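You operate a simulated robot arm through the tools that you are given. There is no shell and no other tool. Be economical: measure what you need, move in short steps, check, and stop when the job is done.

The job below is to be done with a simulated two-armed robot. You get a single attempt, and the scene is never put back.

JOB
Strip the lamp wiring: open the box, free plug nut and stop ring.
Fine: hold each part as you work it. Slide the round box to OPEN; nut and ring run out to their stops. Stand the stop lamp in the red kit tray; its lens breaks by a fall, a knock or a squeeze. Set down upright: stop lamp.

It is judged by the outcome, as a careful person would: the job done as asked, and still so three seconds after it is handed in. It fails if anything else is knocked over, pushed out of place, dropped, spilled or broken.

ROBOT AND FRAMES
Two 7-joint arms with two-finger parallel grippers on one trunk, on a base that drives. Base frame: it is fixed to the floor where the robot stands at the start and does not move with it; the origin is under the middle of the robot, x ahead of it, y to its left, z up. Units: mm, rad, N and s.
The left shoulder is at the start at [110, 169, 1502], the right one opposite. With the tool pointing down near the work surface each hand reaches from about 400 to 720 mm from the robot's upright axis, wherever it stands, measured 20 degrees to its own side. Places, roughly: barrel rod [6600, -3100, 1000]; box slider [700, 0, 1000]; bump stop [6500, -3750, 1000]; crank spool [6750, -3750, 1000]; cup handle [6600, -3300, 1000]; dome cap [6500, -3500, 1000]; grease barrel [6500, -3250, 1000]; grease cup [6500, -3250, 1000]; grease tub [6750, -2000, 750]; hinge pin [6750, -2500, 1000]; key switch [6500, -3750, 1000]; kit tray [750, -1500, 1000]; lock nut [6500, -2750, 750]; nylon bush [6500, -3500, 1000]; paint tin [6750, -1750, 1000]; plug nut [700, -200, 1000]. Payload 1.57 kg a hand.
Tool frame (each hand has its own): the origin (TCP) lies between the finger pads and is the grasp point; the fingertips stand 30 mm ahead of it; z points along the fingers, y is the line along which they close. The gripper opens to 80 mm. The fingers are 17 mm wide and 12 mm thick; the gripper's body (40 by 82 mm) begins 80 mm behind the TCP.
Orientation is told as [roll, pitch, yaw] about the base's x, y, z axes, in that order, counted from this pose: with the fingers straight down and closing along the base's y, the tool's x points along the base's -x, its y along +y and its z along -z.

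CONTROLS
- The arms move only by the tool play_rows. It takes "left_series", "right_series" or both (then of equal length, played together; a hand with none holds still); each is a list of rows, each an object (a shift or turn left out is 0, a gripper value left out holds the last) with "jaw": the finger opening in cm, from 0 to 8; "travel": the shift along the base's x, y, z in cm, a list of three; "angular": the turn, a rotation vector about the base's x, y, z in rad, a list of three. In form: [{"jaw": jaw, "travel": [tx, ty, tz], "angular": [rx, ry, rz]}, ...]. A call has 1 to 8 rows; each row is the pose to reach, as a shift and turn from the pose commanded when the call began. A row lasts 0.2 s, in which the tool goes at most 50 mm and 0.15 rad; a call with a longer step from one row to the next is refused whole, and so is a gripper value outside its range. A pose out of reach is approached as far as the arm can. The call stops where the force on the tool passes 50 N (or 10 N more than at its start, if that is more) or the arm is blocked; 0.2 s more then pass. Each finger travels about 72 mm/s and halts on what it meets, pressing with about 21 N; the grip force reading is that of the motor and also rises with nothing between the fingers. The clock runs only during rows and for 0.2 s after the last one: add rows that repeat a pose to give the fingers time. The reply holds the time, the measured pose of the TCP, the force on the tool along the base axes, the opening and the grip force, in the units named above and with some noise, with the torque about the TCP (base axes, N m) and any sound that the robot's microphone picked up, and new pictures: "pictures" is both (left out), scene, wrist or none (wrist: the cameras of the hands that moved).
- Cameras (640 x 400 px; columns grow to the right, rows downward): "scene" is now at [146.8, -29.1, 1678.6]; the picture's right is [-0.40, -0.91, 0.00], its down [-0.73, 0.32, -0.60] and it looks along [0.55, -0.24, -0.80] (base axes); focal length 271 px, centre (320, 200). "left" rides on the left gripper at [72, 7, -122] in its tool frame; the picture's right is [-0.09, 1.00, 0.00], its down [-0.84, -0.08, -0.54] and it looks along [-0.54, -0.05, 0.84] (tool axes); focal length 238 px, centre (320, 200). "right" rides on the right gripper at [72, -7, -122] in its tool frame; the picture's right is [0.09, 1.00, 0.00], its down [-0.84, 0.08, -0.54] and it looks along [-0.54, 0.05, 0.84] (tool axes); focal length 238 px, centre (320, 200). There is no depth. A picture from a camera that has moved, and an enlarged one, comes with that camera's place and axes in the base frame and with its lens.
- move_column(by): slides the trunk up (or, below 0, down) by that many mm; the arms and the scene camera ride with it, the base frame stays. It gives what a move gives, with no picture.
- drive_base(legs): drives the robot by 1 to 6 legs, each [ahead, left, turn to the left] in mm, mm and rad, along the robot's own axes; the way and the turn of a leg run together, so that a leg with both is an arc; at most 1500 mm and 3.142 rad a leg. The arms and the cameras ride along, it lands a little off, and it stops where it bumps. It gives what a move gives, and a new picture of the scene camera.
- turn_head(pan, tilt): turns the head with the scene camera to pan (to the left, within 1.501 rad either way) and tilt (down, from -0.506 to 1.204), counted from straight ahead of the robot. It gives what a move gives, and a new picture of the scene camera.
- enlarge(camera, box): a new picture of the part [left, top, right, bottom] of that camera's present view, enlarged. It takes no simulated time.
- hand_in(): hands the job in; it is judged then, once.

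Go step by step. Nothing tells you exact positions but the pictures and the camera data: compare them with the known pose of the tool, close in by small moves and look again before you grip or let go. The budget is 120 turns and 260 pictures, counting those below and the enlarged ones. Unless the task says otherwise, let go and move clear before handing in, and close with one line.

The tools are called after ">>>" by a JSON object that holds its "api" and its "payload". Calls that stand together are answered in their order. play_rows: Moves the arms, as the interface text tells. Its arguments: {"type":"object","properties":{"left_series":{"type":"array","items":{"type":"object","properties":{"jaw":{"type":"number"},"travel":{"type":"array","items":{"type":"number"}},"angular":{"type":"array","items":{"type":"number"}}}}},"right_series":{"type":"array","items":{"type":"object","properties":{"jaw":{"type":"number"},"travel":{"type":"array","items":{"type":"number"}},"angular":{"type":"array","items":{"type":"number"}}}}},"pictures":{"type":"string","enum":["both","scene","wrist","none"]}},"required":[]} The other tools are called the same way: move_column (by) slides the trunk up or down; drive_base (legs) drives the base; turn_head (pan, tilt) turns the head that bears the scene camera; enlarge (camera, box) takes an enlarged picture of a part of a camera's view; hand_in () hands the job in.

At the start:

```text
time_s: 0.0
left_eef_pos: [711.9, 19.7, 1150.0]
left_tcp_rot: [-0.001, 0.0, 0.001]
left_wrist_force: [-0.5, -0.9, 0.3]
left_ft_torque: [-0.03, -0.01, 0.05]
left_grip_width: 80.3
left_finger_force: 0.0
right_eef_pos: [429.8, -484.1, 1000.0]
right_tcp_rot: [0.0, 0.001, -0.001]
right_wrist_force: [-0.3, 0.5, 0.1]
right_ft_torque: [0.01, 0.02, -0.02]
right_grip_width: 80.1
right_finger_force: 0.2
trunk travel left (down, up): [-815.0, 75.0]
robot x, y, heading: [1.6, -2.4, 0.004]
head pan, tilt: [-0.415, 0.922]
```

scene: 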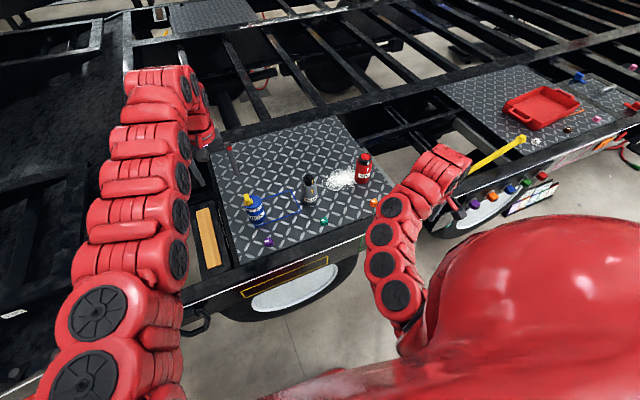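
right: 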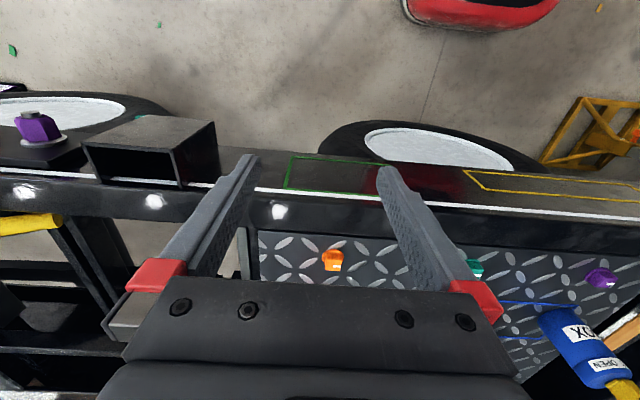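
left: 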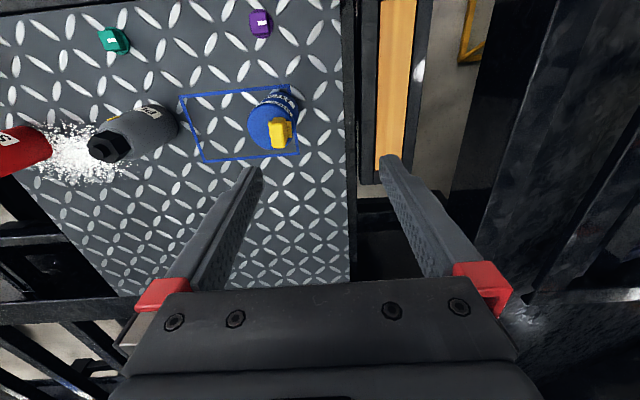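

I see a tread-plate with a blue box (yellow knob), a grey item, and a red item with white spill around it, plus a red tray farther to the right. I'll enlarge to identify the parts.

>>> {"api": "enlarge", "payload": {"camera": "scene", "box": [210, 120, 410, 260]}}

>>> {"api": "enlarge", "payload": {"camera": "scene", "box": [430, 60, 640, 220]}}

>>> {"api": "enlarge", "payload": {"camera": "left", "box": [0, 0, 360, 220]}}

>>> {"api": "enlarge", "payload": {"camera": "right", "box": [440, 220, 640, 400]}}

```text
2.86 times, centred on (310, 190) of scene
camera zoom: at [146.8, -29.1, 1678.6], right [-0.4, -0.91, 0.0], down [-0.73, 0.32, -0.6], along [0.55, -0.24, -0.8], focal length 774 px, centre (349, 229)
```

zoom: 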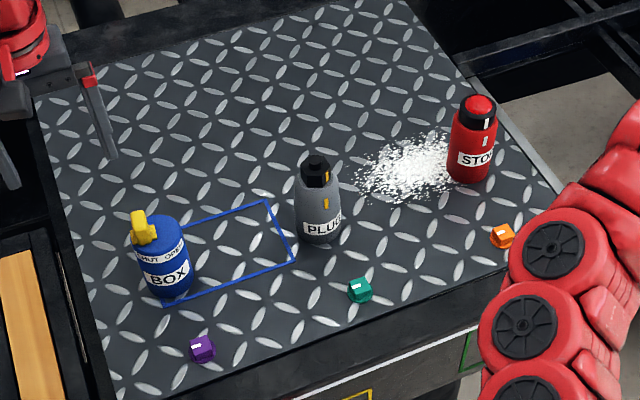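

```text
2.50 times, centred on (535, 140) of scene
camera zoom: at [146.8, -29.1, 1678.6], right [-0.4, -0.91, 0.0], down [-0.73, 0.32, -0.6], along [0.55, -0.24, -0.8], focal length 677 px, centre (-218, 350)
```

zoom: 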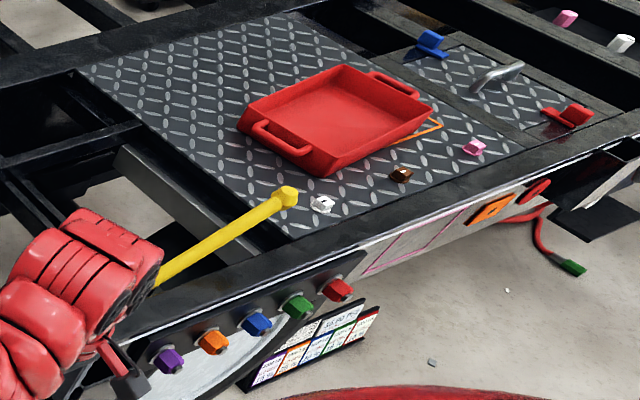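

```text
1.78 times, centred on (180, 110) of left
camera zoom: at [637.9, 26.4, 1270.9], right [0.09, 1.0, 0.0], down [0.84, -0.08, 0.54], along [0.54, -0.05, -0.84], focal length 424 px, centre (569, 360)
```

zoom: 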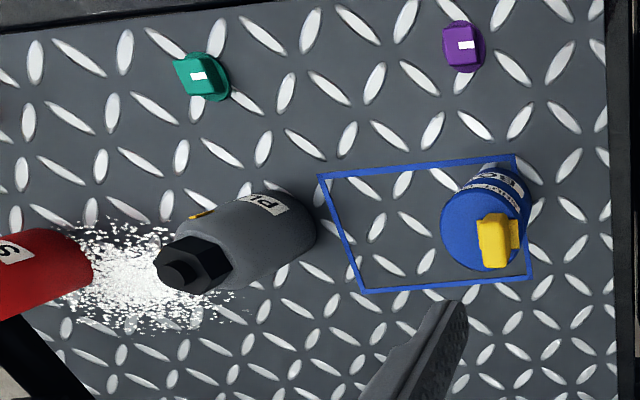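

```text
2.22 times, centred on (540, 310) of right
camera zoom: at [357.7, -491.0, 1120.5], right [-0.09, 1.0, 0.0], down [0.84, 0.08, 0.54], along [0.54, 0.05, -0.84], focal length 530 px, centre (-169, -44)
```

zoom: 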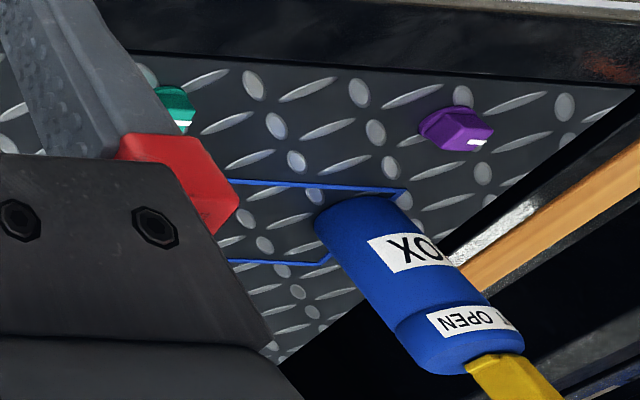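

The surface seems to be near z≈868, with three standing parts: BOX (yellow slider), PLUG (black nut), and STOP (red, dark ring). I'll inspect each closer, including the legend.

>>> {"api": "enlarge", "payload": {"camera": "scene", "box": [230, 165, 310, 235]}}

>>> {"api": "enlarge", "payload": {"camera": "scene", "box": [290, 145, 380, 215]}}

>>> {"api": "enlarge", "payload": {"camera": "scene", "box": [500, 165, 570, 220]}}

>>> {"api": "enlarge", "payload": {"camera": "left", "box": [0, 90, 180, 200]}}

```text
5.71 times, centred on (270, 200) of scene
camera zoom: at [146.8, -29.1, 1678.6], right [-0.4, -0.91, 0.0], down [-0.73, 0.32, -0.6], along [0.55, -0.24, -0.8], focal length 1548 px, centre (606, 200)
```

zoom: 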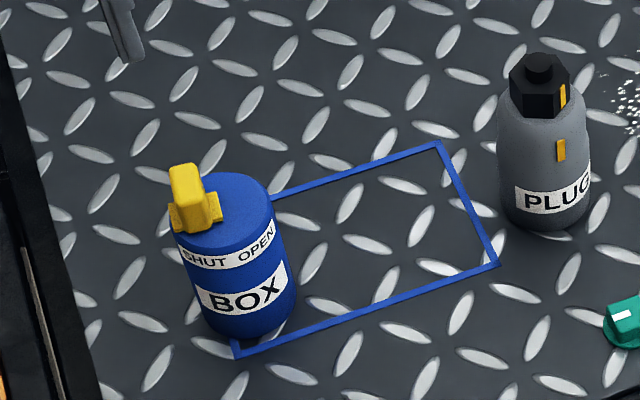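

```text
5.71 times, centred on (335, 180) of scene
camera zoom: at [146.8, -29.1, 1678.6], right [-0.4, -0.91, 0.0], down [-0.73, 0.32, -0.6], along [0.55, -0.24, -0.8], focal length 1548 px, centre (234, 314)
```

zoom: 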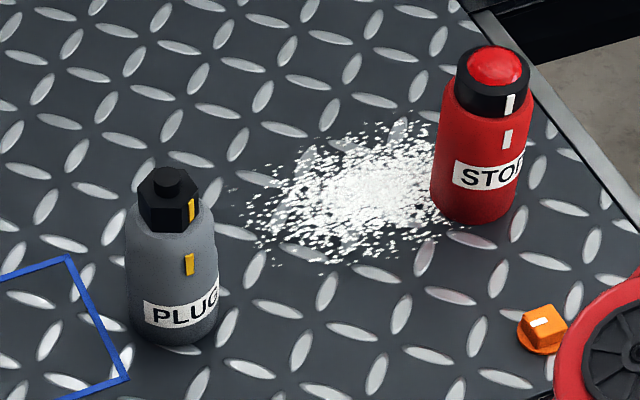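

```text
7.27 times, centred on (535, 192) of scene
camera zoom: at [146.8, -29.1, 1678.6], right [-0.4, -0.91, 0.0], down [-0.73, 0.32, -0.6], along [0.55, -0.24, -0.8], focal length 1970 px, centre (-1244, 254)
```

zoom: 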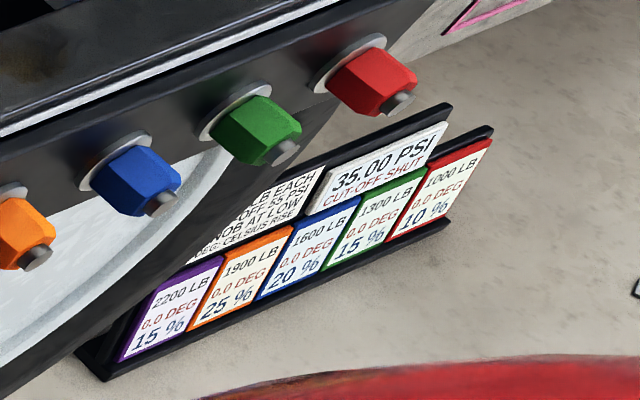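

```text
3.56 times, centred on (90, 145) of left
camera zoom: at [637.9, 26.4, 1270.9], right [0.09, 1.0, 0.0], down [0.84, -0.08, 0.54], along [0.54, -0.05, -0.84], focal length 848 px, centre (1138, 396)
```

zoom: 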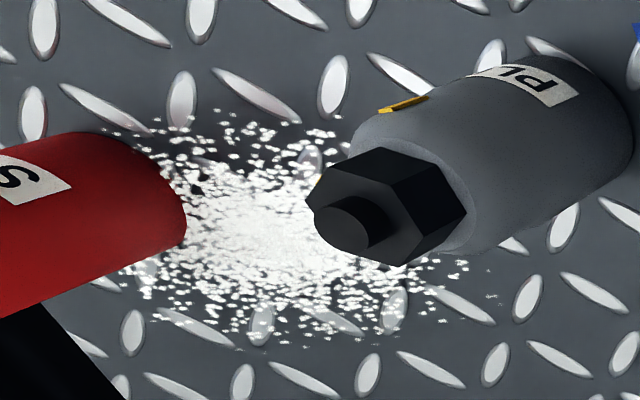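

The legend is only gauge data. I put the box near (718,-42, top 963), the plug near (718,-242) and the stop lamp near (718,-455). I'll raise the right hand and drive in closer, in front of the box.

>>> {"api": "play_rows", "payload": {"right_series": [{"travel": [0, 0, 5]}, {"travel": [0, 0, 10]}, {"travel": [0, 0, 15]}], "left_series": [{"travel": [0, 0, 5]}, {"travel": [0, 5, 8]}, {"travel": [0, 10, 8]}], "pictures": "none"}}

>>> {"api": "drive_base", "payload": {"legs": [[100, -40, 0]]}}

```text
refused: row 2 steps farther than a row can; nothing moved
```

```text
time_s: 1.2
left_eef_pos: [813.0, -22.9, 1150.1]
left_tcp_rot: [0.001, 0.002, -0.003]
left_wrist_force: [-0.5, 0.1, 0.1]
left_ft_torque: [0.0, 0.01, -0.01]
left_grip_width: 80.0
left_finger_force: 0.1
right_eef_pos: [531.9, -525.0, 999.8]
right_tcp_rot: [0.0, 0.001, -0.002]
right_wrist_force: [-1.0, -0.3, 0.2]
right_ft_torque: [0.02, 0.03, -0.01]
right_grip_width: 79.7
right_finger_force: 0.1
trunk travel left (down, up): [-815.0, 75.0]
robot x, y, heading: [101.3, -39.4, -0.003]
head pan, tilt: [-0.415, 0.922]
camera scene: at [248.1, -70.3, 1678.8], right [-0.41, -0.91, 0.0], down [-0.73, 0.32, -0.6], along [0.55, -0.25, -0.8], focal length 271 px, centre (320, 200)
```

scene: 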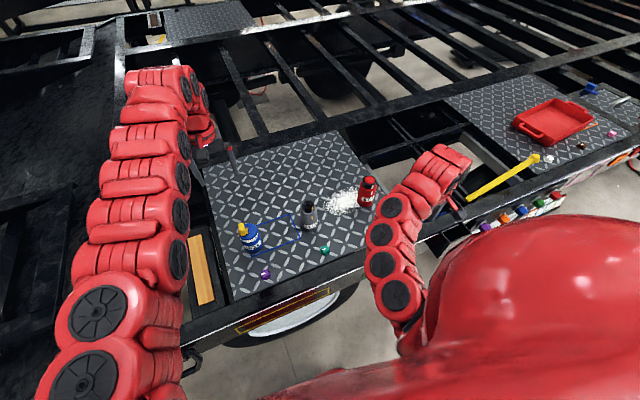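

The drive landed well. I'll yaw the left hand for a back-left approach to the box and bring the right hand up and over for a closer look.

>>> {"api": "play_rows", "payload": {"left_series": [{"travel": [-2.5, 1.1, 0], "angular": [0, 0, -0.1]}, {"travel": [-5, 2.2, 0], "angular": [0, 0, -0.2]}, {"travel": [-7.5, 3.3, 0], "angular": [0, 0, -0.3]}, {"travel": [-10, 4.4, 0], "angular": [0, 0, -0.4]}, {"travel": [-12.5, 5.5, 0], "angular": [0, 0, -0.5]}, {"travel": [-15, 6.6, 0], "angular": [0, 0, -0.6]}, {"travel": [-17.5, 7.5, 0], "angular": [0, 0, -0.7]}, {"travel": [-19.3, 8.3, 0], "angular": [0, 0, -0.785]}], "right_series": [{"travel": [0, 0, 4.8]}, {"travel": [0, 0, 9.6]}, {"travel": [0, 0, 14]}, {"travel": [2, 4, 14]}, {"travel": [4, 8, 14]}, {"travel": [6, 12, 14]}, {"travel": [8, 16, 14]}, {"travel": [10, 20, 14]}]}}

```text
time_s: 3.2
left_eef_pos: [746.1, 28.8, 1129.0]
left_tcp_rot: [0.005, -0.041, -0.537]
left_wrist_force: [0.4, 0.8, -0.2]
left_ft_torque: [-0.05, 0.01, -0.02]
left_grip_width: 80.0
left_finger_force: 0.1
left hand out of reach, approached as far as the arm can: row 4, 5, 6, 7, 8
right_eef_pos: [475.6, -482.0, 1068.9]
right_tcp_rot: [-0.159, 0.061, -0.15]
right_wrist_force: [-0.5, 0.3, 0.0]
right_ft_torque: [0.01, 0.0, -0.04]
right_grip_width: 80.0
right_finger_force: 0.0
right hand out of reach, approached as far as the arm can: row 1, 2, 3, 4, 5, 6, 7, 8
trunk travel left (down, up): [-815.0, 75.0]
robot x, y, heading: [105.2, -40.3, -0.002]
head pan, tilt: [-0.415, 0.922]
stopped in row 8 (right hand): the arm was blocked; the commanded pose is now the measured one
camera scene: at [248.2, -65.4, 1678.8], right [-0.41, -0.91, 0.0], down [-0.73, 0.32, -0.61], along [0.55, -0.25, -0.8], focal length 271 px, centre (320, 200)
camera right: at [413.9, -460.7, 1193.2], right [0.05, 0.99, -0.15], down [0.88, 0.03, 0.47], along [0.47, -0.16, -0.87], focal length 238 px, centre (320, 200)
camera left: at [681.1, 73.9, 1246.4], right [0.59, 0.81, 0.01], down [0.66, -0.48, 0.58], along [0.47, -0.33, -0.82], focal length 238 px, centre (320, 200)
```

scene: 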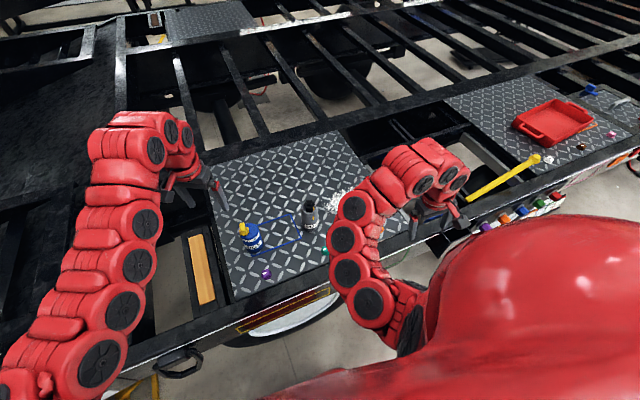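
right: 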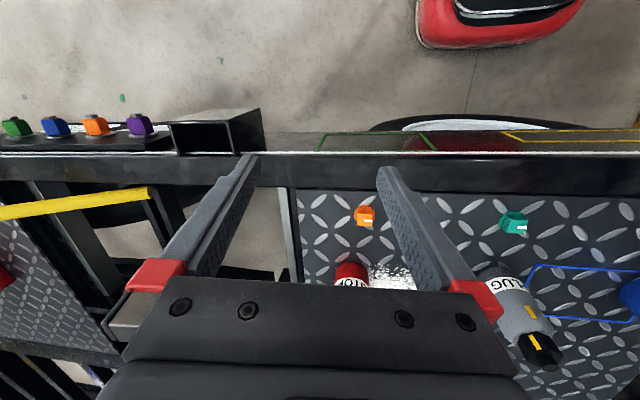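
left: 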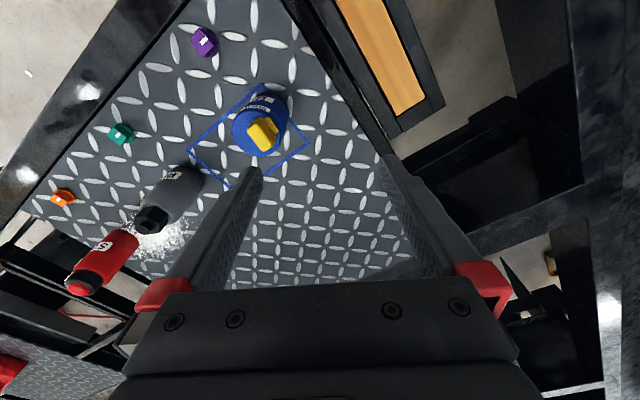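

The arms are cramped at that height, so work at lower z is needed. I'll straighten the right hand and bring it lower and inward, and lower the left hand too.

>>> {"api": "play_rows", "payload": {"right_series": [{"travel": [2, 3.3, -1], "angular": [0.04, -0.02, 0.04]}, {"travel": [4, 6.6, -2], "angular": [0.08, -0.04, 0.08]}, {"travel": [6, 9.9, -3], "angular": [0.12, -0.06, 0.12]}, {"travel": [8.4, 13.2, -4], "angular": [0.155, -0.07, 0.15]}, {"travel": [8.4, 13.2, -4], "angular": [0.155, -0.07, 0.15]}], "left_series": [{"travel": [-2, 0, -2]}, {"travel": [-4, 0, -4]}, {"travel": [-6, 0, -6]}, {"travel": [-8, 0, -8]}, {"travel": [-8, 0, -8]}], "pictures": "none"}}

```text
time_s: 4.4
left_eef_pos: [745.6, 27.6, 1128.6]
left_tcp_rot: [0.006, -0.04, -0.539]
left_wrist_force: [-0.4, 0.7, 1.1]
left_ft_torque: [-0.04, -0.02, -0.02]
left_grip_width: 79.9
left_finger_force: 0.1
left hand out of reach, approached as far as the arm can: row 1, 2, 3, 4, 5
right_eef_pos: [523.7, -396.0, 1032.0]
right_tcp_rot: [-0.066, 0.014, -0.042]
right_wrist_force: [-1.6, 0.8, 1.1]
right_ft_torque: [-0.02, 0.02, -0.03]
right_grip_width: 80.2
right_finger_force: 0.0
right hand out of reach, approached as far as the arm can: row 1, 2, 3, 4, 5
trunk travel left (down, up): [-815.0, 75.0]
robot x, y, heading: [103.9, -40.1, -0.001]
head pan, tilt: [-0.415, 0.922]
```

Raising the trunk gives more room below the shoulders; I'll do that and retry small moves.

>>> {"api": "move_column", "payload": {"by": 75}}

>>> {"api": "play_rows", "payload": {"left_series": [{"travel": [0, 0, -4], "angular": [0, 0, 0.1]}, {"travel": [0, 0, -8], "angular": [0, 0, 0.2]}, {"travel": [0, 0, -12], "angular": [0, 0, 0.3]}, {"travel": [0, 0, -14], "angular": [0, 0, 0.3]}], "right_series": [{"travel": [1, 1, -3]}, {"travel": [2, 2, -6]}, {"travel": [3, 3, -8]}, {"travel": [3, 3, -8]}], "pictures": "scene"}}

```text
time_s: 5.5
left_eef_pos: [745.2, 24.8, 1201.9]
left_tcp_rot: [0.006, -0.037, -0.54]
left_wrist_force: [0.2, 0.1, 0.1]
left_ft_torque: [-0.05, -0.01, -0.02]
left_grip_width: 80.2
left_finger_force: 0.1
right_eef_pos: [523.5, -396.3, 1105.3]
right_tcp_rot: [-0.065, 0.014, -0.042]
right_wrist_force: [-0.3, 0.1, 0.5]
right_ft_torque: [-0.04, -0.03, 0.01]
right_grip_width: 80.5
right_finger_force: 0.1
trunk travel left (down, up): [-890.0, 0.0]
robot x, y, heading: [103.2, -42.6, -0.004]
head pan, tilt: [-0.415, 0.922]
```

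```text
time_s: 6.5
left_eef_pos: [746.5, 25.9, 1060.2]
left_tcp_rot: [0.006, -0.037, -0.238]
left_wrist_force: [0.7, 0.4, -0.2]
left_ft_torque: [0.0, -0.01, 0.0]
left_grip_width: 80.0
left_finger_force: 0.0
right_eef_pos: [553.0, -365.9, 1027.2]
right_tcp_rot: [-0.066, 0.013, -0.044]
right_wrist_force: [0.4, -0.7, -0.1]
right_ft_torque: [0.01, 0.01, 0.02]
right_grip_width: 80.2
right_finger_force: 0.0
trunk travel left (down, up): [-890.0, 0.0]
robot x, y, heading: [103.3, -39.6, -0.004]
head pan, tilt: [-0.415, 0.922]
camera scene: at [249.4, -70.7, 1753.1], right [-0.41, -0.91, 0.0], down [-0.73, 0.32, -0.6], along [0.55, -0.25, -0.8], focal length 271 px, centre (320, 200)
```

scene: 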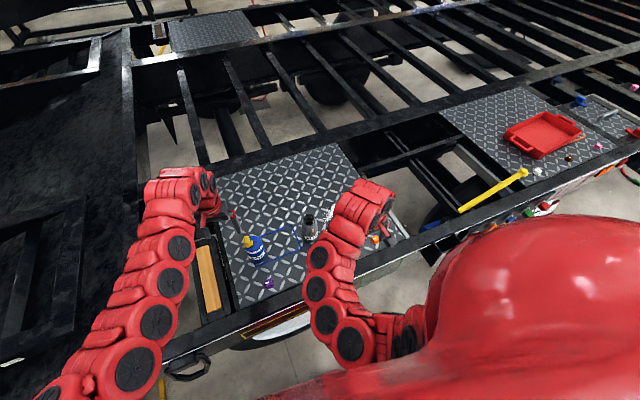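

Both hands respond now. Left goes toward its pre-grip pose with yaw; right shifts over toward the plug side to look.

>>> {"api": "play_rows", "payload": {"left_series": [{"travel": [-2, 0.4, -1], "angular": [0, 0, -0.09]}, {"travel": [-4, 0.8, -2], "angular": [0, 0, -0.18]}, {"travel": [-6, 1.2, -3], "angular": [0, 0, -0.27]}, {"travel": [-8, 1.6, -4], "angular": [0, 0, -0.36]}, {"travel": [-10.6, 2, -4], "angular": [0, 0, -0.45]}, {"travel": [-10.6, 2, -4], "angular": [0, 0, -0.54]}], "right_series": [{"travel": [2, 2.7, 0.5], "angular": [0.02, 0, 0.01]}, {"travel": [4, 5.4, 1], "angular": [0.04, 0, 0.02]}, {"travel": [6, 8.1, 1.5], "angular": [0.066, -0.013, 0.044]}, {"travel": [8, 10.8, 2], "angular": [0.066, -0.013, 0.044]}, {"travel": [10, 13.5, 3], "angular": [0.066, -0.013, 0.044]}, {"travel": [12, 15, 3], "angular": [0.066, -0.013, 0.044]}]}}

```text
time_s: 7.9
left_eef_pos: [640.5, 44.3, 1021.1]
left_tcp_rot: [0.002, -0.039, -0.78]
left_wrist_force: [-0.2, -0.5, -0.6]
left_ft_torque: [0.01, 0.01, -0.01]
left_grip_width: 79.9
left_finger_force: 0.1
right_eef_pos: [673.6, -214.3, 1054.8]
right_tcp_rot: [0.001, 0.005, 0.001]
right_wrist_force: [0.8, 0.7, -0.8]
right_ft_torque: [0.02, 0.01, 0.02]
right_grip_width: 79.8
right_finger_force: 0.0
trunk travel left (down, up): [-890.0, 0.0]
robot x, y, heading: [102.1, -39.8, -0.0]
head pan, tilt: [-0.415, 0.922]
camera scene: at [251.1, -70.1, 1753.0], right [-0.41, -0.91, 0.0], down [-0.73, 0.32, -0.6], along [0.55, -0.25, -0.8], focal length 271 px, centre (320, 200)
camera right: at [602.6, -222.2, 1176.9], right [-0.09, 1.0, 0.0], down [0.84, 0.08, 0.54], along [0.54, 0.05, -0.84], focal length 238 px, centre (320, 200)
camera left: at [589.6, 102.0, 1140.5], right [0.77, 0.64, 0.01], down [0.52, -0.63, 0.57], along [0.37, -0.43, -0.82], focal length 238 px, centre (320, 200)
```

scene: 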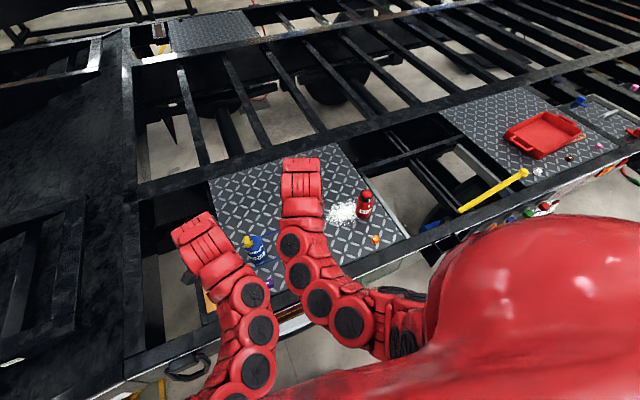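
right: 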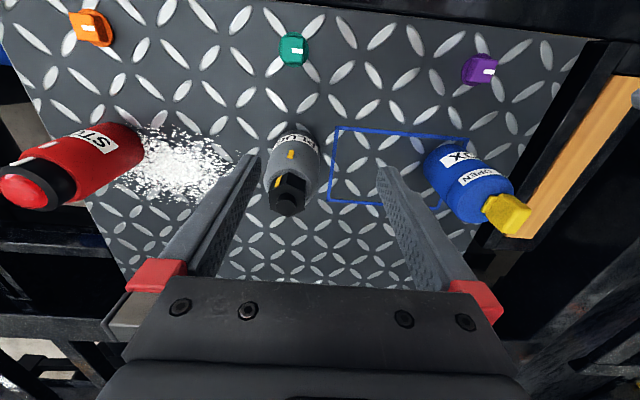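
left: 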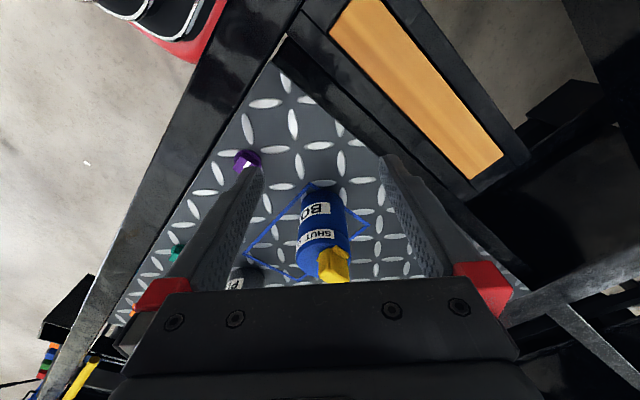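

Both are in good viewing positions. I'll enlarge on the box from both wrists to triangulate it.

>>> {"api": "enlarge", "payload": {"camera": "right", "box": [400, 110, 560, 250]}}

>>> {"api": "enlarge", "payload": {"camera": "left", "box": [240, 160, 400, 300]}}

>>> {"api": "enlarge", "payload": {"camera": "right", "box": [230, 110, 360, 230]}}

```text
2.86 times, centred on (480, 180) of right
camera zoom: at [602.6, -222.2, 1176.9], right [-0.09, 1.0, 0.0], down [0.84, 0.08, 0.54], along [0.54, 0.05, -0.84], focal length 681 px, centre (-137, 257)
```

zoom: 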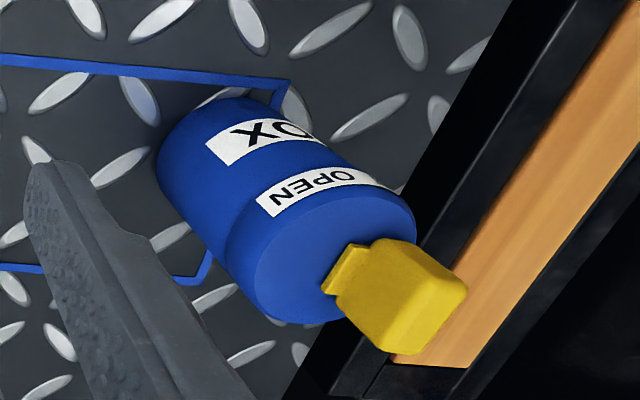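

```text
2.86 times, centred on (320, 230) of left
camera zoom: at [589.6, 102.0, 1140.5], right [0.77, 0.64, 0.01], down [0.52, -0.63, 0.57], along [0.37, -0.43, -0.82], focal length 681 px, centre (320, 114)
```

zoom: 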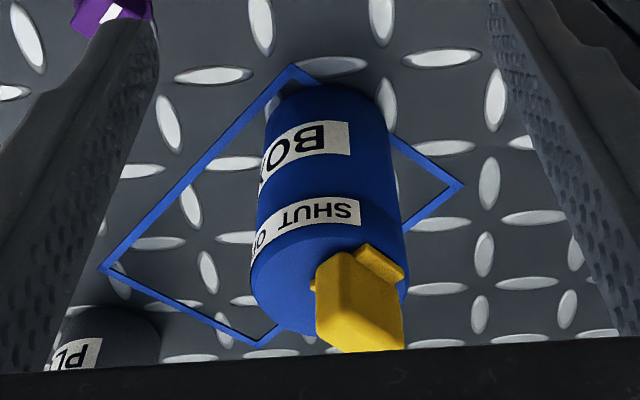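

```text
3.33 times, centred on (295, 170) of right
camera zoom: at [602.6, -222.2, 1176.9], right [-0.09, 1.0, 0.0], down [0.84, 0.08, 0.54], along [0.54, 0.05, -0.84], focal length 794 px, centre (403, 300)
```

zoom: 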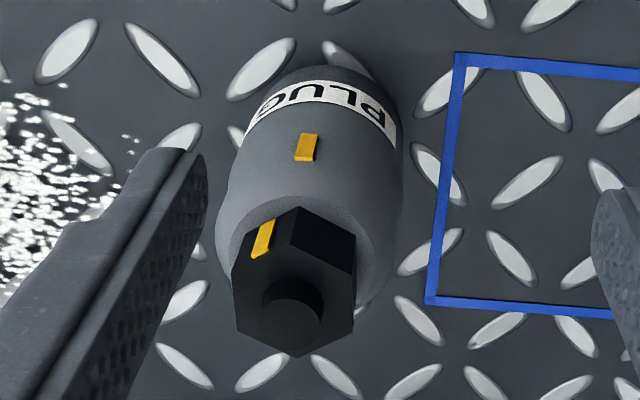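

Box centre is about (719,-42), top z≈966, with the yellow tab on its +y side. I'll tilt the left hand to its pre-grip pose behind-left of the box, fingers open.

>>> {"api": "play_rows", "payload": {"left_series": [{"travel": [0, 0, 0], "angular": [-0.1, -0.1, 0]}, {"travel": [0, 0, 0], "angular": [-0.2, -0.2, 0]}, {"travel": [0, 0, 0], "angular": [-0.3, -0.3, 0]}, {"travel": [0, 0, -1], "angular": [-0.4, -0.4, 0]}, {"travel": [0, 0, -2], "angular": [-0.5, -0.5, 0]}, {"travel": [0, 0, -3], "angular": [-0.6, -0.6, 0]}, {"travel": [0.8, -1.5, -4.4], "angular": [-0.636, -0.636, 0]}, {"travel": [0.8, -1.5, -4.4], "angular": [-0.636, -0.636, 0]}]}}

```text
time_s: 9.7
left_eef_pos: [646.5, 29.2, 977.3]
left_tcp_rot: [-0.003, -0.939, -0.773]
left_wrist_force: [-1.1, -0.1, -0.1]
left_ft_torque: [-0.02, 0.0, 0.0]
left_grip_width: 79.9
left_finger_force: 0.1
right_eef_pos: [673.1, -215.8, 1056.6]
right_tcp_rot: [-0.002, 0.004, 0.002]
right_wrist_force: [-0.1, 0.1, -0.4]
right_ft_torque: [-0.01, 0.0, -0.01]
right_grip_width: 80.2
right_finger_force: 0.0
trunk travel left (down, up): [-890.0, 0.0]
robot x, y, heading: [100.0, -41.1, -0.001]
head pan, tilt: [-0.415, 0.922]
camera scene: at [249.2, -70.8, 1753.2], right [-0.41, -0.91, 0.0], down [-0.73, 0.32, -0.6], along [0.55, -0.25, -0.8], focal length 271 px, centre (320, 200)
camera left: at [550.8, 132.7, 990.7], right [0.74, 0.67, 0.07], down [-0.01, -0.09, 1.0], along [0.68, -0.73, -0.06], focal length 238 px, centre (320, 200)
```

scene: 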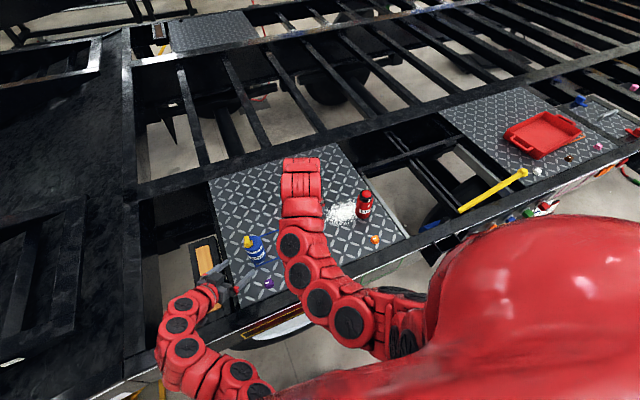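
left: 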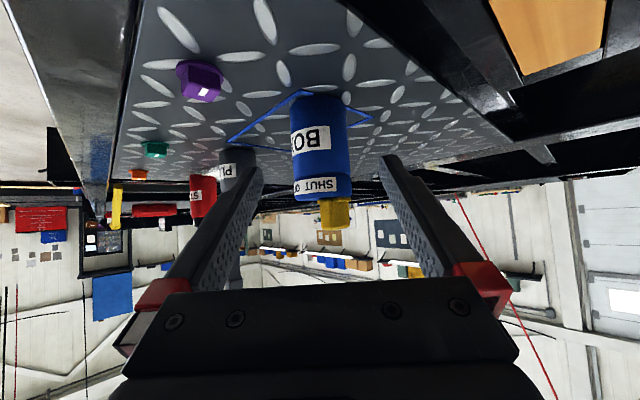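

Left hand is nicely aligned with the box axis. I'll advance along the fingers to straddle the box, then check before closing.

>>> {"api": "play_rows", "payload": {"left_series": [{"travel": [1.8, -1.78, -1.6]}, {"travel": [3.6, -3.56, -3.2]}, {"travel": [5.4, -5.3, -4.8]}, {"travel": [7.2, -7.1, -6.4]}, {"travel": [7.2, -7.1, -6.4]}], "pictures": "both"}}

```text
time_s: 10.9
left_eef_pos: [718.8, -39.3, 914.3]
left_tcp_rot: [-0.004, -0.938, -0.775]
left_wrist_force: [0.8, 0.0, -0.5]
left_ft_torque: [0.0, 0.01, -0.01]
left_grip_width: 80.0
left_finger_force: 0.1
right_eef_pos: [673.5, -215.9, 1056.4]
right_tcp_rot: [0.0, 0.002, 0.002]
right_wrist_force: [-1.0, -0.2, -0.2]
right_ft_torque: [0.02, -0.02, -0.02]
right_grip_width: 79.9
right_finger_force: 0.1
trunk travel left (down, up): [-890.0, 0.0]
robot x, y, heading: [105.6, -39.2, 0.002]
head pan, tilt: [-0.415, 0.922]
camera scene: at [248.6, -70.6, 1753.2], right [-0.41, -0.91, 0.0], down [-0.73, 0.32, -0.6], along [0.55, -0.25, -0.8], focal length 271 px, centre (320, 200)
camera left: at [621.3, 63.6, 925.6], right [0.74, 0.67, 0.07], down [-0.01, -0.09, 1.0], along [0.68, -0.73, -0.06], focal length 238 px, centre (320, 200)
```

scene: 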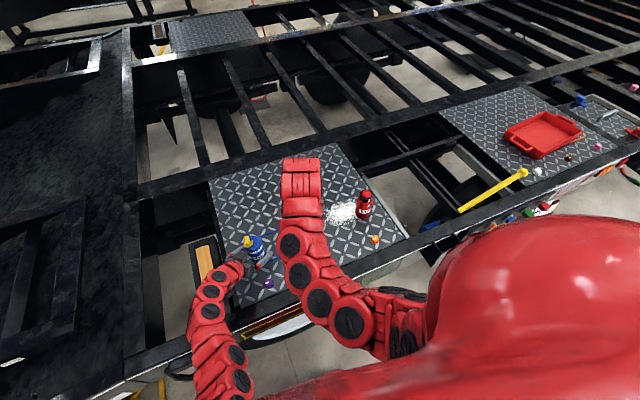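
left: 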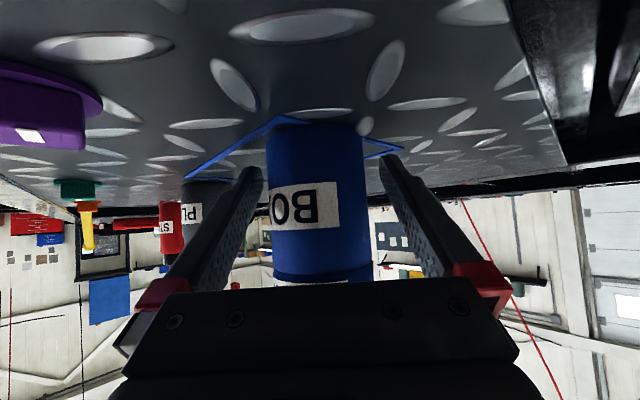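

Straddled, with the box ~2 mm off centre. I'll nudge and close gently.

>>> {"api": "play_rows", "payload": {"left_series": [{"travel": [-0.15, -0.14, 0], "jaw": 7.0}, {"travel": [-0.15, -0.14, 0], "jaw": 6.2}, {"travel": [-0.15, -0.14, 0], "jaw": 5.4}, {"travel": [-0.15, -0.14, 0], "jaw": 5.4}], "pictures": "wrist"}}

```text
time_s: 11.9
left_eef_pos: [717.8, -39.9, 912.7]
left_tcp_rot: [-0.004, -0.936, -0.773]
left_wrist_force: [-0.2, -0.3, 0.8]
left_ft_torque: [0.0, -0.03, 0.02]
left_grip_width: 57.2
left_finger_force: 21.2
right_eef_pos: [673.8, -216.3, 1056.3]
right_tcp_rot: [0.001, 0.004, 0.002]
right_wrist_force: [0.1, 0.1, 0.0]
right_ft_torque: [-0.02, 0.01, 0.04]
right_grip_width: 79.9
right_finger_force: 0.0
trunk travel left (down, up): [-890.0, 0.0]
robot x, y, heading: [102.9, -44.2, -0.003]
head pan, tilt: [-0.415, 0.922]
camera left: at [620.6, 62.1, 925.9], right [0.74, 0.67, 0.07], down [-0.01, -0.09, 1.0], along [0.68, -0.73, -0.06], focal length 238 px, centre (320, 200)
```

left: 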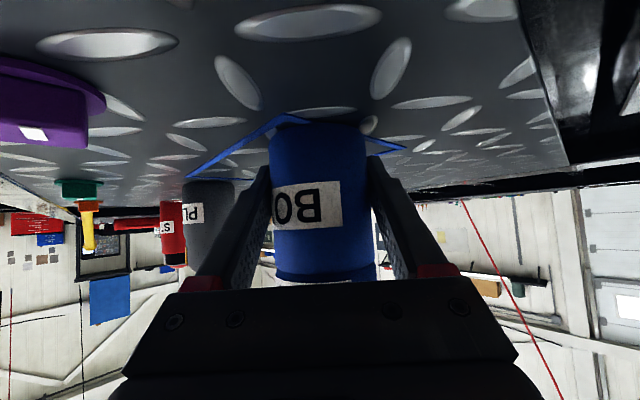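

Box held (57 mm). Now the right hand goes above the box to view the slider tab.

>>> {"api": "play_rows", "payload": {"right_series": [{"travel": [1, 4, 1]}, {"travel": [2, 8, 1]}, {"travel": [2.5, 12, 1]}, {"travel": [2.5, 15.6, 1]}, {"travel": [2.5, 15.6, 1]}]}}

>>> {"api": "enlarge", "payload": {"camera": "right", "box": [240, 130, 400, 270]}}

>>> {"api": "enlarge", "payload": {"camera": "scene", "box": [200, 210, 300, 290]}}

```text
time_s: 13.1
left_eef_pos: [716.5, -40.5, 912.8]
left_tcp_rot: [-0.004, -0.938, -0.775]
left_wrist_force: [-0.7, 0.4, 0.7]
left_ft_torque: [0.0, -0.05, 0.0]
left_grip_width: 57.1
left_finger_force: 20.9
right_eef_pos: [696.2, -60.7, 1064.1]
right_tcp_rot: [0.0, 0.001, -0.001]
right_wrist_force: [0.8, 0.4, -0.1]
right_ft_torque: [-0.02, -0.02, 0.0]
right_grip_width: 80.0
right_finger_force: 0.0
trunk travel left (down, up): [-890.0, 0.0]
robot x, y, heading: [105.1, -42.8, -0.003]
head pan, tilt: [-0.415, 0.922]
camera scene: at [249.3, -71.5, 1753.1], right [-0.41, -0.91, 0.0], down [-0.73, 0.32, -0.6], along [0.55, -0.24, -0.8], focal length 271 px, centre (320, 200)
camera right: at [624.9, -68.7, 1184.2], right [-0.09, 1.0, 0.0], down [0.84, 0.08, 0.54], along [0.54, 0.05, -0.84], focal length 238 px, centre (320, 200)
```

scene: 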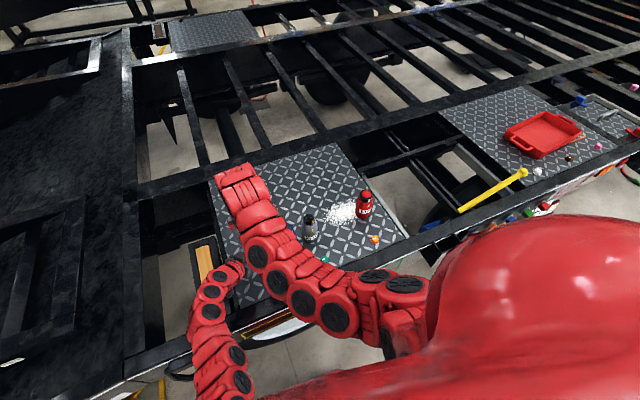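
right: 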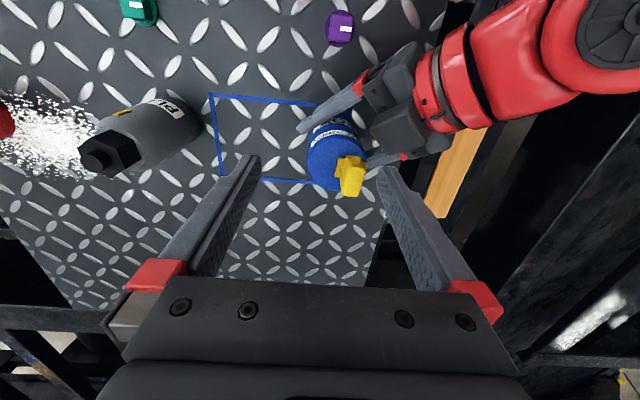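

```text
2.86 times, centred on (320, 200) of right
camera zoom: at [624.9, -68.7, 1184.2], right [-0.09, 1.0, 0.0], down [0.84, 0.08, 0.54], along [0.54, 0.05, -0.84], focal length 681 px, centre (320, 200)
```

zoom: 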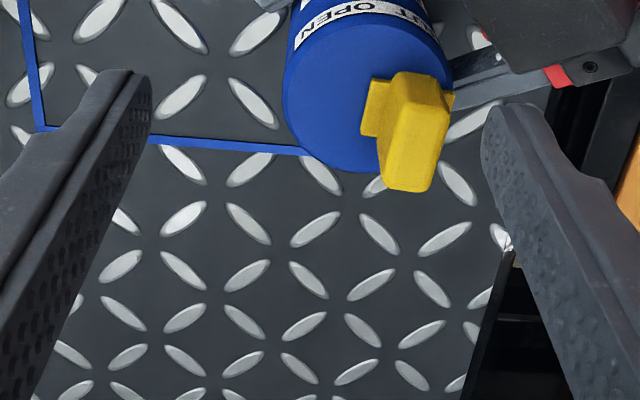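

```text
5.00 times, centred on (250, 250) of scene
camera zoom: at [249.3, -71.5, 1753.1], right [-0.41, -0.91, 0.0], down [-0.73, 0.32, -0.6], along [0.55, -0.24, -0.8], focal length 1354 px, centre (670, -50)
```

zoom: 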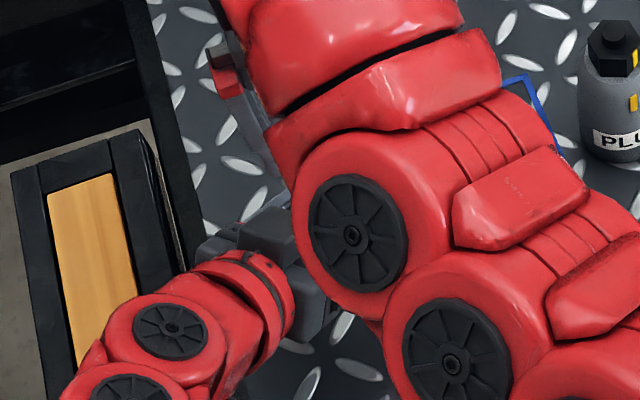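

The tab is a plate about 14 mm thick in y at roughly (724,-29), top ≈990. I'll centre the right hand on it, narrow the jaw, and lower partway.

>>> {"api": "play_rows", "payload": {"right_series": [{"travel": [2.7, 3.2, 0], "jaw": 6}, {"travel": [2.7, 3.2, 0], "jaw": 4.5}, {"travel": [2.7, 3.2, -2], "jaw": 4}, {"travel": [2.7, 3.2, -3], "jaw": 4}], "pictures": "wrist"}}

>>> {"api": "enlarge", "payload": {"camera": "right", "box": [240, 100, 400, 240]}}

```text
time_s: 14.1
left_eef_pos: [719.1, -40.7, 912.7]
left_tcp_rot: [-0.004, -0.937, -0.774]
left_wrist_force: [0.7, 0.0, 0.2]
left_ft_torque: [-0.01, -0.03, 0.02]
left_grip_width: 57.2
left_finger_force: 20.7
right_eef_pos: [725.4, -27.6, 1035.2]
right_tcp_rot: [0.0, 0.002, 0.001]
right_wrist_force: [-0.3, 0.5, 0.3]
right_ft_torque: [-0.01, -0.02, 0.03]
right_grip_width: 40.3
right_finger_force: 0.1
trunk travel left (down, up): [-890.0, 0.0]
robot x, y, heading: [100.1, -43.2, -0.002]
head pan, tilt: [-0.415, 0.922]
camera right: at [652.5, -35.4, 1156.3], right [-0.09, 1.0, 0.0], down [0.84, 0.08, 0.54], along [0.54, 0.05, -0.84], focal length 238 px, centre (320, 200)
```

right: 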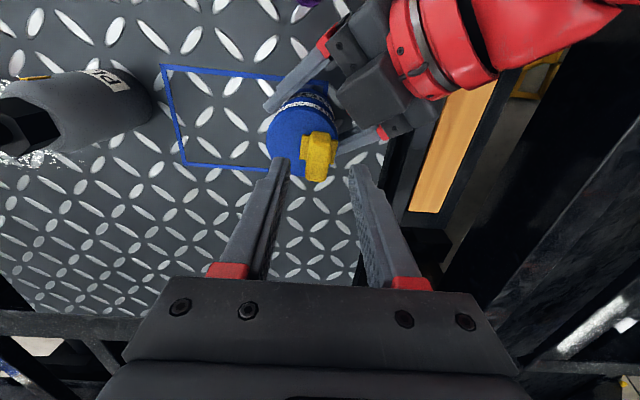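

```text
2.86 times, centred on (320, 170) of right
camera zoom: at [652.5, -35.4, 1156.3], right [-0.09, 1.0, 0.0], down [0.84, 0.08, 0.54], along [0.54, 0.05, -0.84], focal length 681 px, centre (320, 286)
```

zoom: 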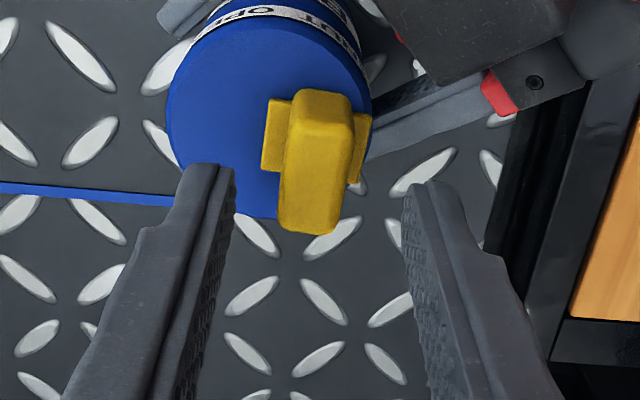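

The tab's top is centred at about (726,-29.5). I'll lower onto it, straddling, with tips just above the lid.

>>> {"api": "play_rows", "payload": {"right_series": [{"travel": [0, -0.2, -1]}, {"travel": [0, -0.2, -2]}, {"travel": [0, -0.2, -2.8]}, {"travel": [0, -0.2, -2.8]}], "pictures": "wrist"}}

>>> {"api": "enlarge", "payload": {"camera": "right", "box": [240, 80, 400, 220]}}

```text
time_s: 15.1
left_eef_pos: [717.3, -40.7, 913.1]
left_tcp_rot: [-0.004, -0.938, -0.773]
left_wrist_force: [0.1, 1.2, 1.0]
left_ft_torque: [0.03, -0.02, 0.02]
left_grip_width: 57.2
left_finger_force: 21.2
right_eef_pos: [725.6, -31.2, 1007.4]
right_tcp_rot: [0.0, 0.004, 0.001]
right_wrist_force: [0.3, -0.9, 0.9]
right_ft_torque: [0.0, 0.01, -0.01]
right_grip_width: 40.1
right_finger_force: 0.1
trunk travel left (down, up): [-890.0, 0.0]
robot x, y, heading: [102.9, -43.7, -0.004]
head pan, tilt: [-0.415, 0.922]
camera right: at [653.7, -38.5, 1129.8], right [-0.09, 1.0, 0.0], down [0.84, 0.08, 0.54], along [0.54, 0.05, -0.84], focal length 238 px, centre (320, 200)
```

right: 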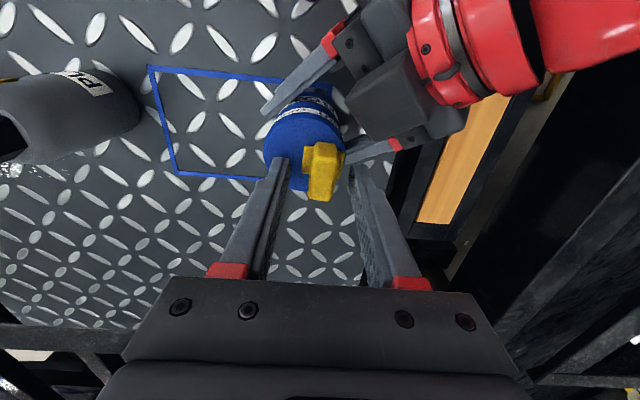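

```text
2.86 times, centred on (320, 150) of right
camera zoom: at [653.7, -38.5, 1129.8], right [-0.09, 1.0, 0.0], down [0.84, 0.08, 0.54], along [0.54, 0.05, -0.84], focal length 681 px, centre (320, 343)
```

zoom: 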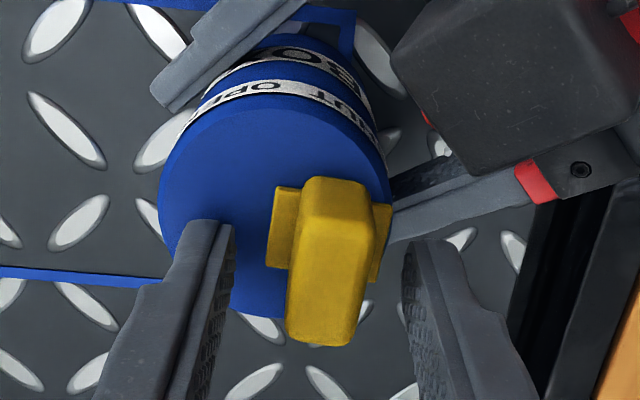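

Tab sits between the fingers. Closing on it.

>>> {"api": "play_rows", "payload": {"right_series": [{"travel": [0, 0.15, -0.2], "jaw": 3}, {"travel": [0, 0.15, -0.2], "jaw": 2}, {"travel": [0, 0.15, -0.2], "jaw": 1.2}, {"travel": [0, 0.15, -0.2], "jaw": 1.2}], "pictures": "wrist"}}

```text
time_s: 16.1
left_eef_pos: [717.5, -40.9, 912.3]
left_tcp_rot: [-0.003, -0.939, -0.772]
left_wrist_force: [-1.1, 0.3, 0.7]
left_ft_torque: [0.05, 0.05, 0.32]
left_grip_width: 57.3
left_finger_force: 20.4
right_eef_pos: [725.5, -29.8, 1006.9]
right_tcp_rot: [0.0, 0.003, 0.001]
right_wrist_force: [1.8, -0.4, -0.7]
right_ft_torque: [0.01, -0.12, -0.32]
right_grip_width: 15.7
right_finger_force: 21.0
trunk travel left (down, up): [-890.0, 0.0]
robot x, y, heading: [101.5, -41.7, -0.0]
head pan, tilt: [-0.415, 0.922]
camera right: at [653.5, -37.5, 1127.3], right [-0.09, 1.0, 0.0], down [0.84, 0.08, 0.54], along [0.54, 0.05, -0.84], focal length 238 px, centre (320, 200)
```

right: 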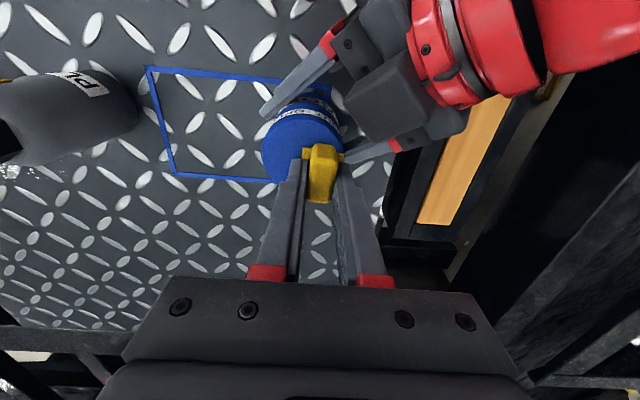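

Gripped. Now slide toward OPEN (-y) gently, in small steps.

>>> {"api": "play_rows", "payload": {"right_series": [{"travel": [0, -0.3, 0]}, {"travel": [0, -0.6, 0]}, {"travel": [0, -0.9, 0]}, {"travel": [0, -1.2, 0]}, {"travel": [0, -1.2, 0]}], "pictures": "wrist"}}

```text
time_s: 17.3
left_eef_pos: [717.0, -41.2, 912.9]
left_tcp_rot: [-0.003, -0.941, -0.773]
left_wrist_force: [-2.1, -3.5, 3.0]
left_ft_torque: [0.1, -0.07, 0.3]
left_grip_width: 57.2
left_finger_force: 21.3
right_eef_pos: [723.9, -41.5, 1005.9]
right_tcp_rot: [0.0, 0.003, 0.002]
right_wrist_force: [3.1, 3.1, -3.0]
right_ft_torque: [0.13, -0.17, -0.34]
right_grip_width: 15.8
right_finger_force: 20.9
trunk travel left (down, up): [-890.0, 0.0]
robot x, y, heading: [104.7, -40.5, -0.0]
head pan, tilt: [-0.415, 0.922]
camera right: at [652.7, -49.4, 1127.3], right [-0.09, 1.0, 0.0], down [0.84, 0.08, 0.54], along [0.54, 0.05, -0.84], focal length 238 px, centre (320, 200)
```

right: 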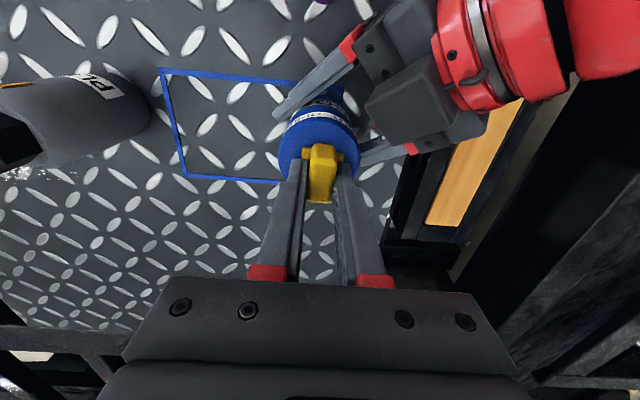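

It slides with light force. Continue to the stop.

>>> {"api": "play_rows", "payload": {"right_series": [{"travel": [0.03, -0.3, 0.05]}, {"travel": [0.06, -0.6, 0.05]}, {"travel": [0.1, -0.9, 0.05]}, {"travel": [0.1, -1.2, 0.05]}, {"travel": [0.1, -1.5, 0.05]}, {"travel": [0.1, -1.5, 0.05]}], "pictures": "wrist"}}

>>> {"api": "enlarge", "payload": {"camera": "right", "box": [240, 80, 400, 220]}}

```text
time_s: 18.7
left_eef_pos: [718.6, -41.5, 912.9]
left_tcp_rot: [-0.004, -0.938, -0.773]
left_wrist_force: [8.1, -2.7, 2.2]
left_ft_torque: [0.02, 0.21, 0.14]
left_grip_width: 57.1
left_finger_force: 20.7
right_eef_pos: [725.8, -56.8, 1007.2]
right_tcp_rot: [0.001, 0.003, 0.0]
right_wrist_force: [-8.1, 2.6, -1.0]
right_ft_torque: [0.2, 0.59, -0.12]
right_grip_width: 14.7
right_finger_force: 21.1
trunk travel left (down, up): [-890.0, 0.0]
robot x, y, heading: [102.5, -44.5, -0.002]
head pan, tilt: [-0.415, 0.922]
camera right: at [654.4, -64.5, 1127.6], right [-0.09, 1.0, 0.0], down [0.84, 0.08, 0.54], along [0.54, 0.05, -0.84], focal length 238 px, centre (320, 200)
```

right: 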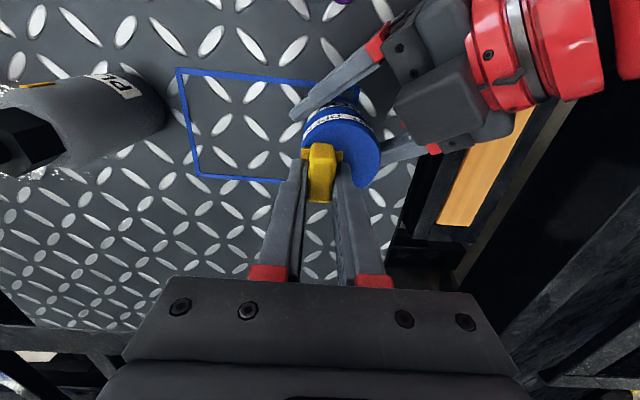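

```text
2.86 times, centred on (320, 150) of right
camera zoom: at [654.4, -64.5, 1127.6], right [-0.09, 1.0, 0.0], down [0.84, 0.08, 0.54], along [0.54, 0.05, -0.84], focal length 681 px, centre (320, 343)
```

zoom: 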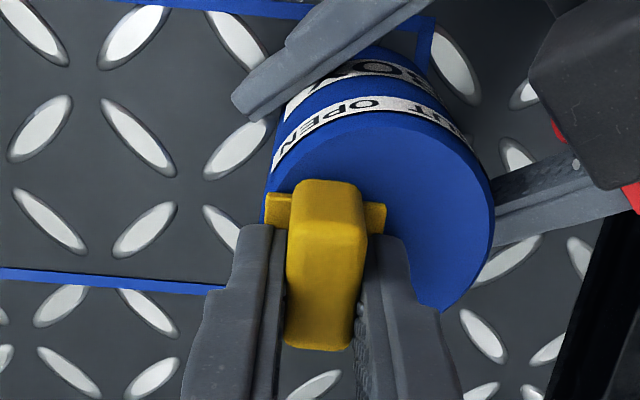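

It's at the far edge of the lid now; I'll relieve the sideways load and press on slightly to make sure it reaches its stop.

>>> {"api": "play_rows", "payload": {"right_series": [{"travel": [-0.12, -0.1, 0]}, {"travel": [-0.15, -0.3, 0]}, {"travel": [-0.18, -0.5, 0]}, {"travel": [-0.2, -0.7, 0]}, {"travel": [-0.2, -0.7, 0]}], "pictures": "wrist"}}

```text
time_s: 19.9
left_eef_pos: [717.9, -41.8, 913.8]
left_tcp_rot: [-0.006, -0.938, -0.773]
left_wrist_force: [-2.8, -18.1, 7.1]
left_ft_torque: [0.61, -0.08, 0.06]
left_grip_width: 57.2
left_finger_force: 21.4
right_eef_pos: [723.5, -62.0, 1006.5]
right_tcp_rot: [0.002, 0.005, 0.003]
right_wrist_force: [3.5, 18.3, -6.9]
right_ft_torque: [0.87, -0.27, -0.23]
right_grip_width: 15.2
right_finger_force: 20.6
trunk travel left (down, up): [-890.0, 0.0]
robot x, y, heading: [104.3, -42.2, -0.003]
head pan, tilt: [-0.415, 0.922]
camera right: at [652.5, -70.7, 1128.2], right [-0.1, 1.0, 0.0], down [0.84, 0.08, 0.54], along [0.54, 0.05, -0.84], focal length 238 px, centre (320, 200)
```

right: 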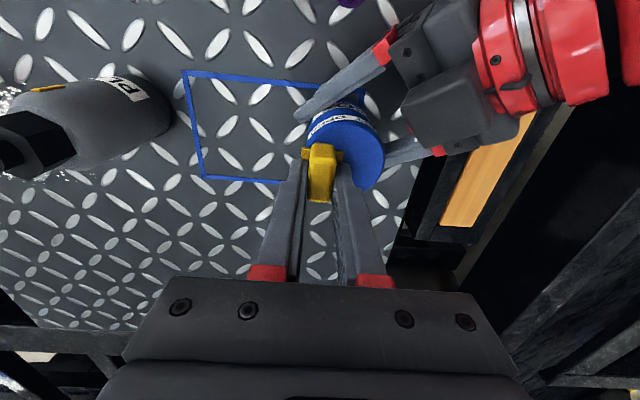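

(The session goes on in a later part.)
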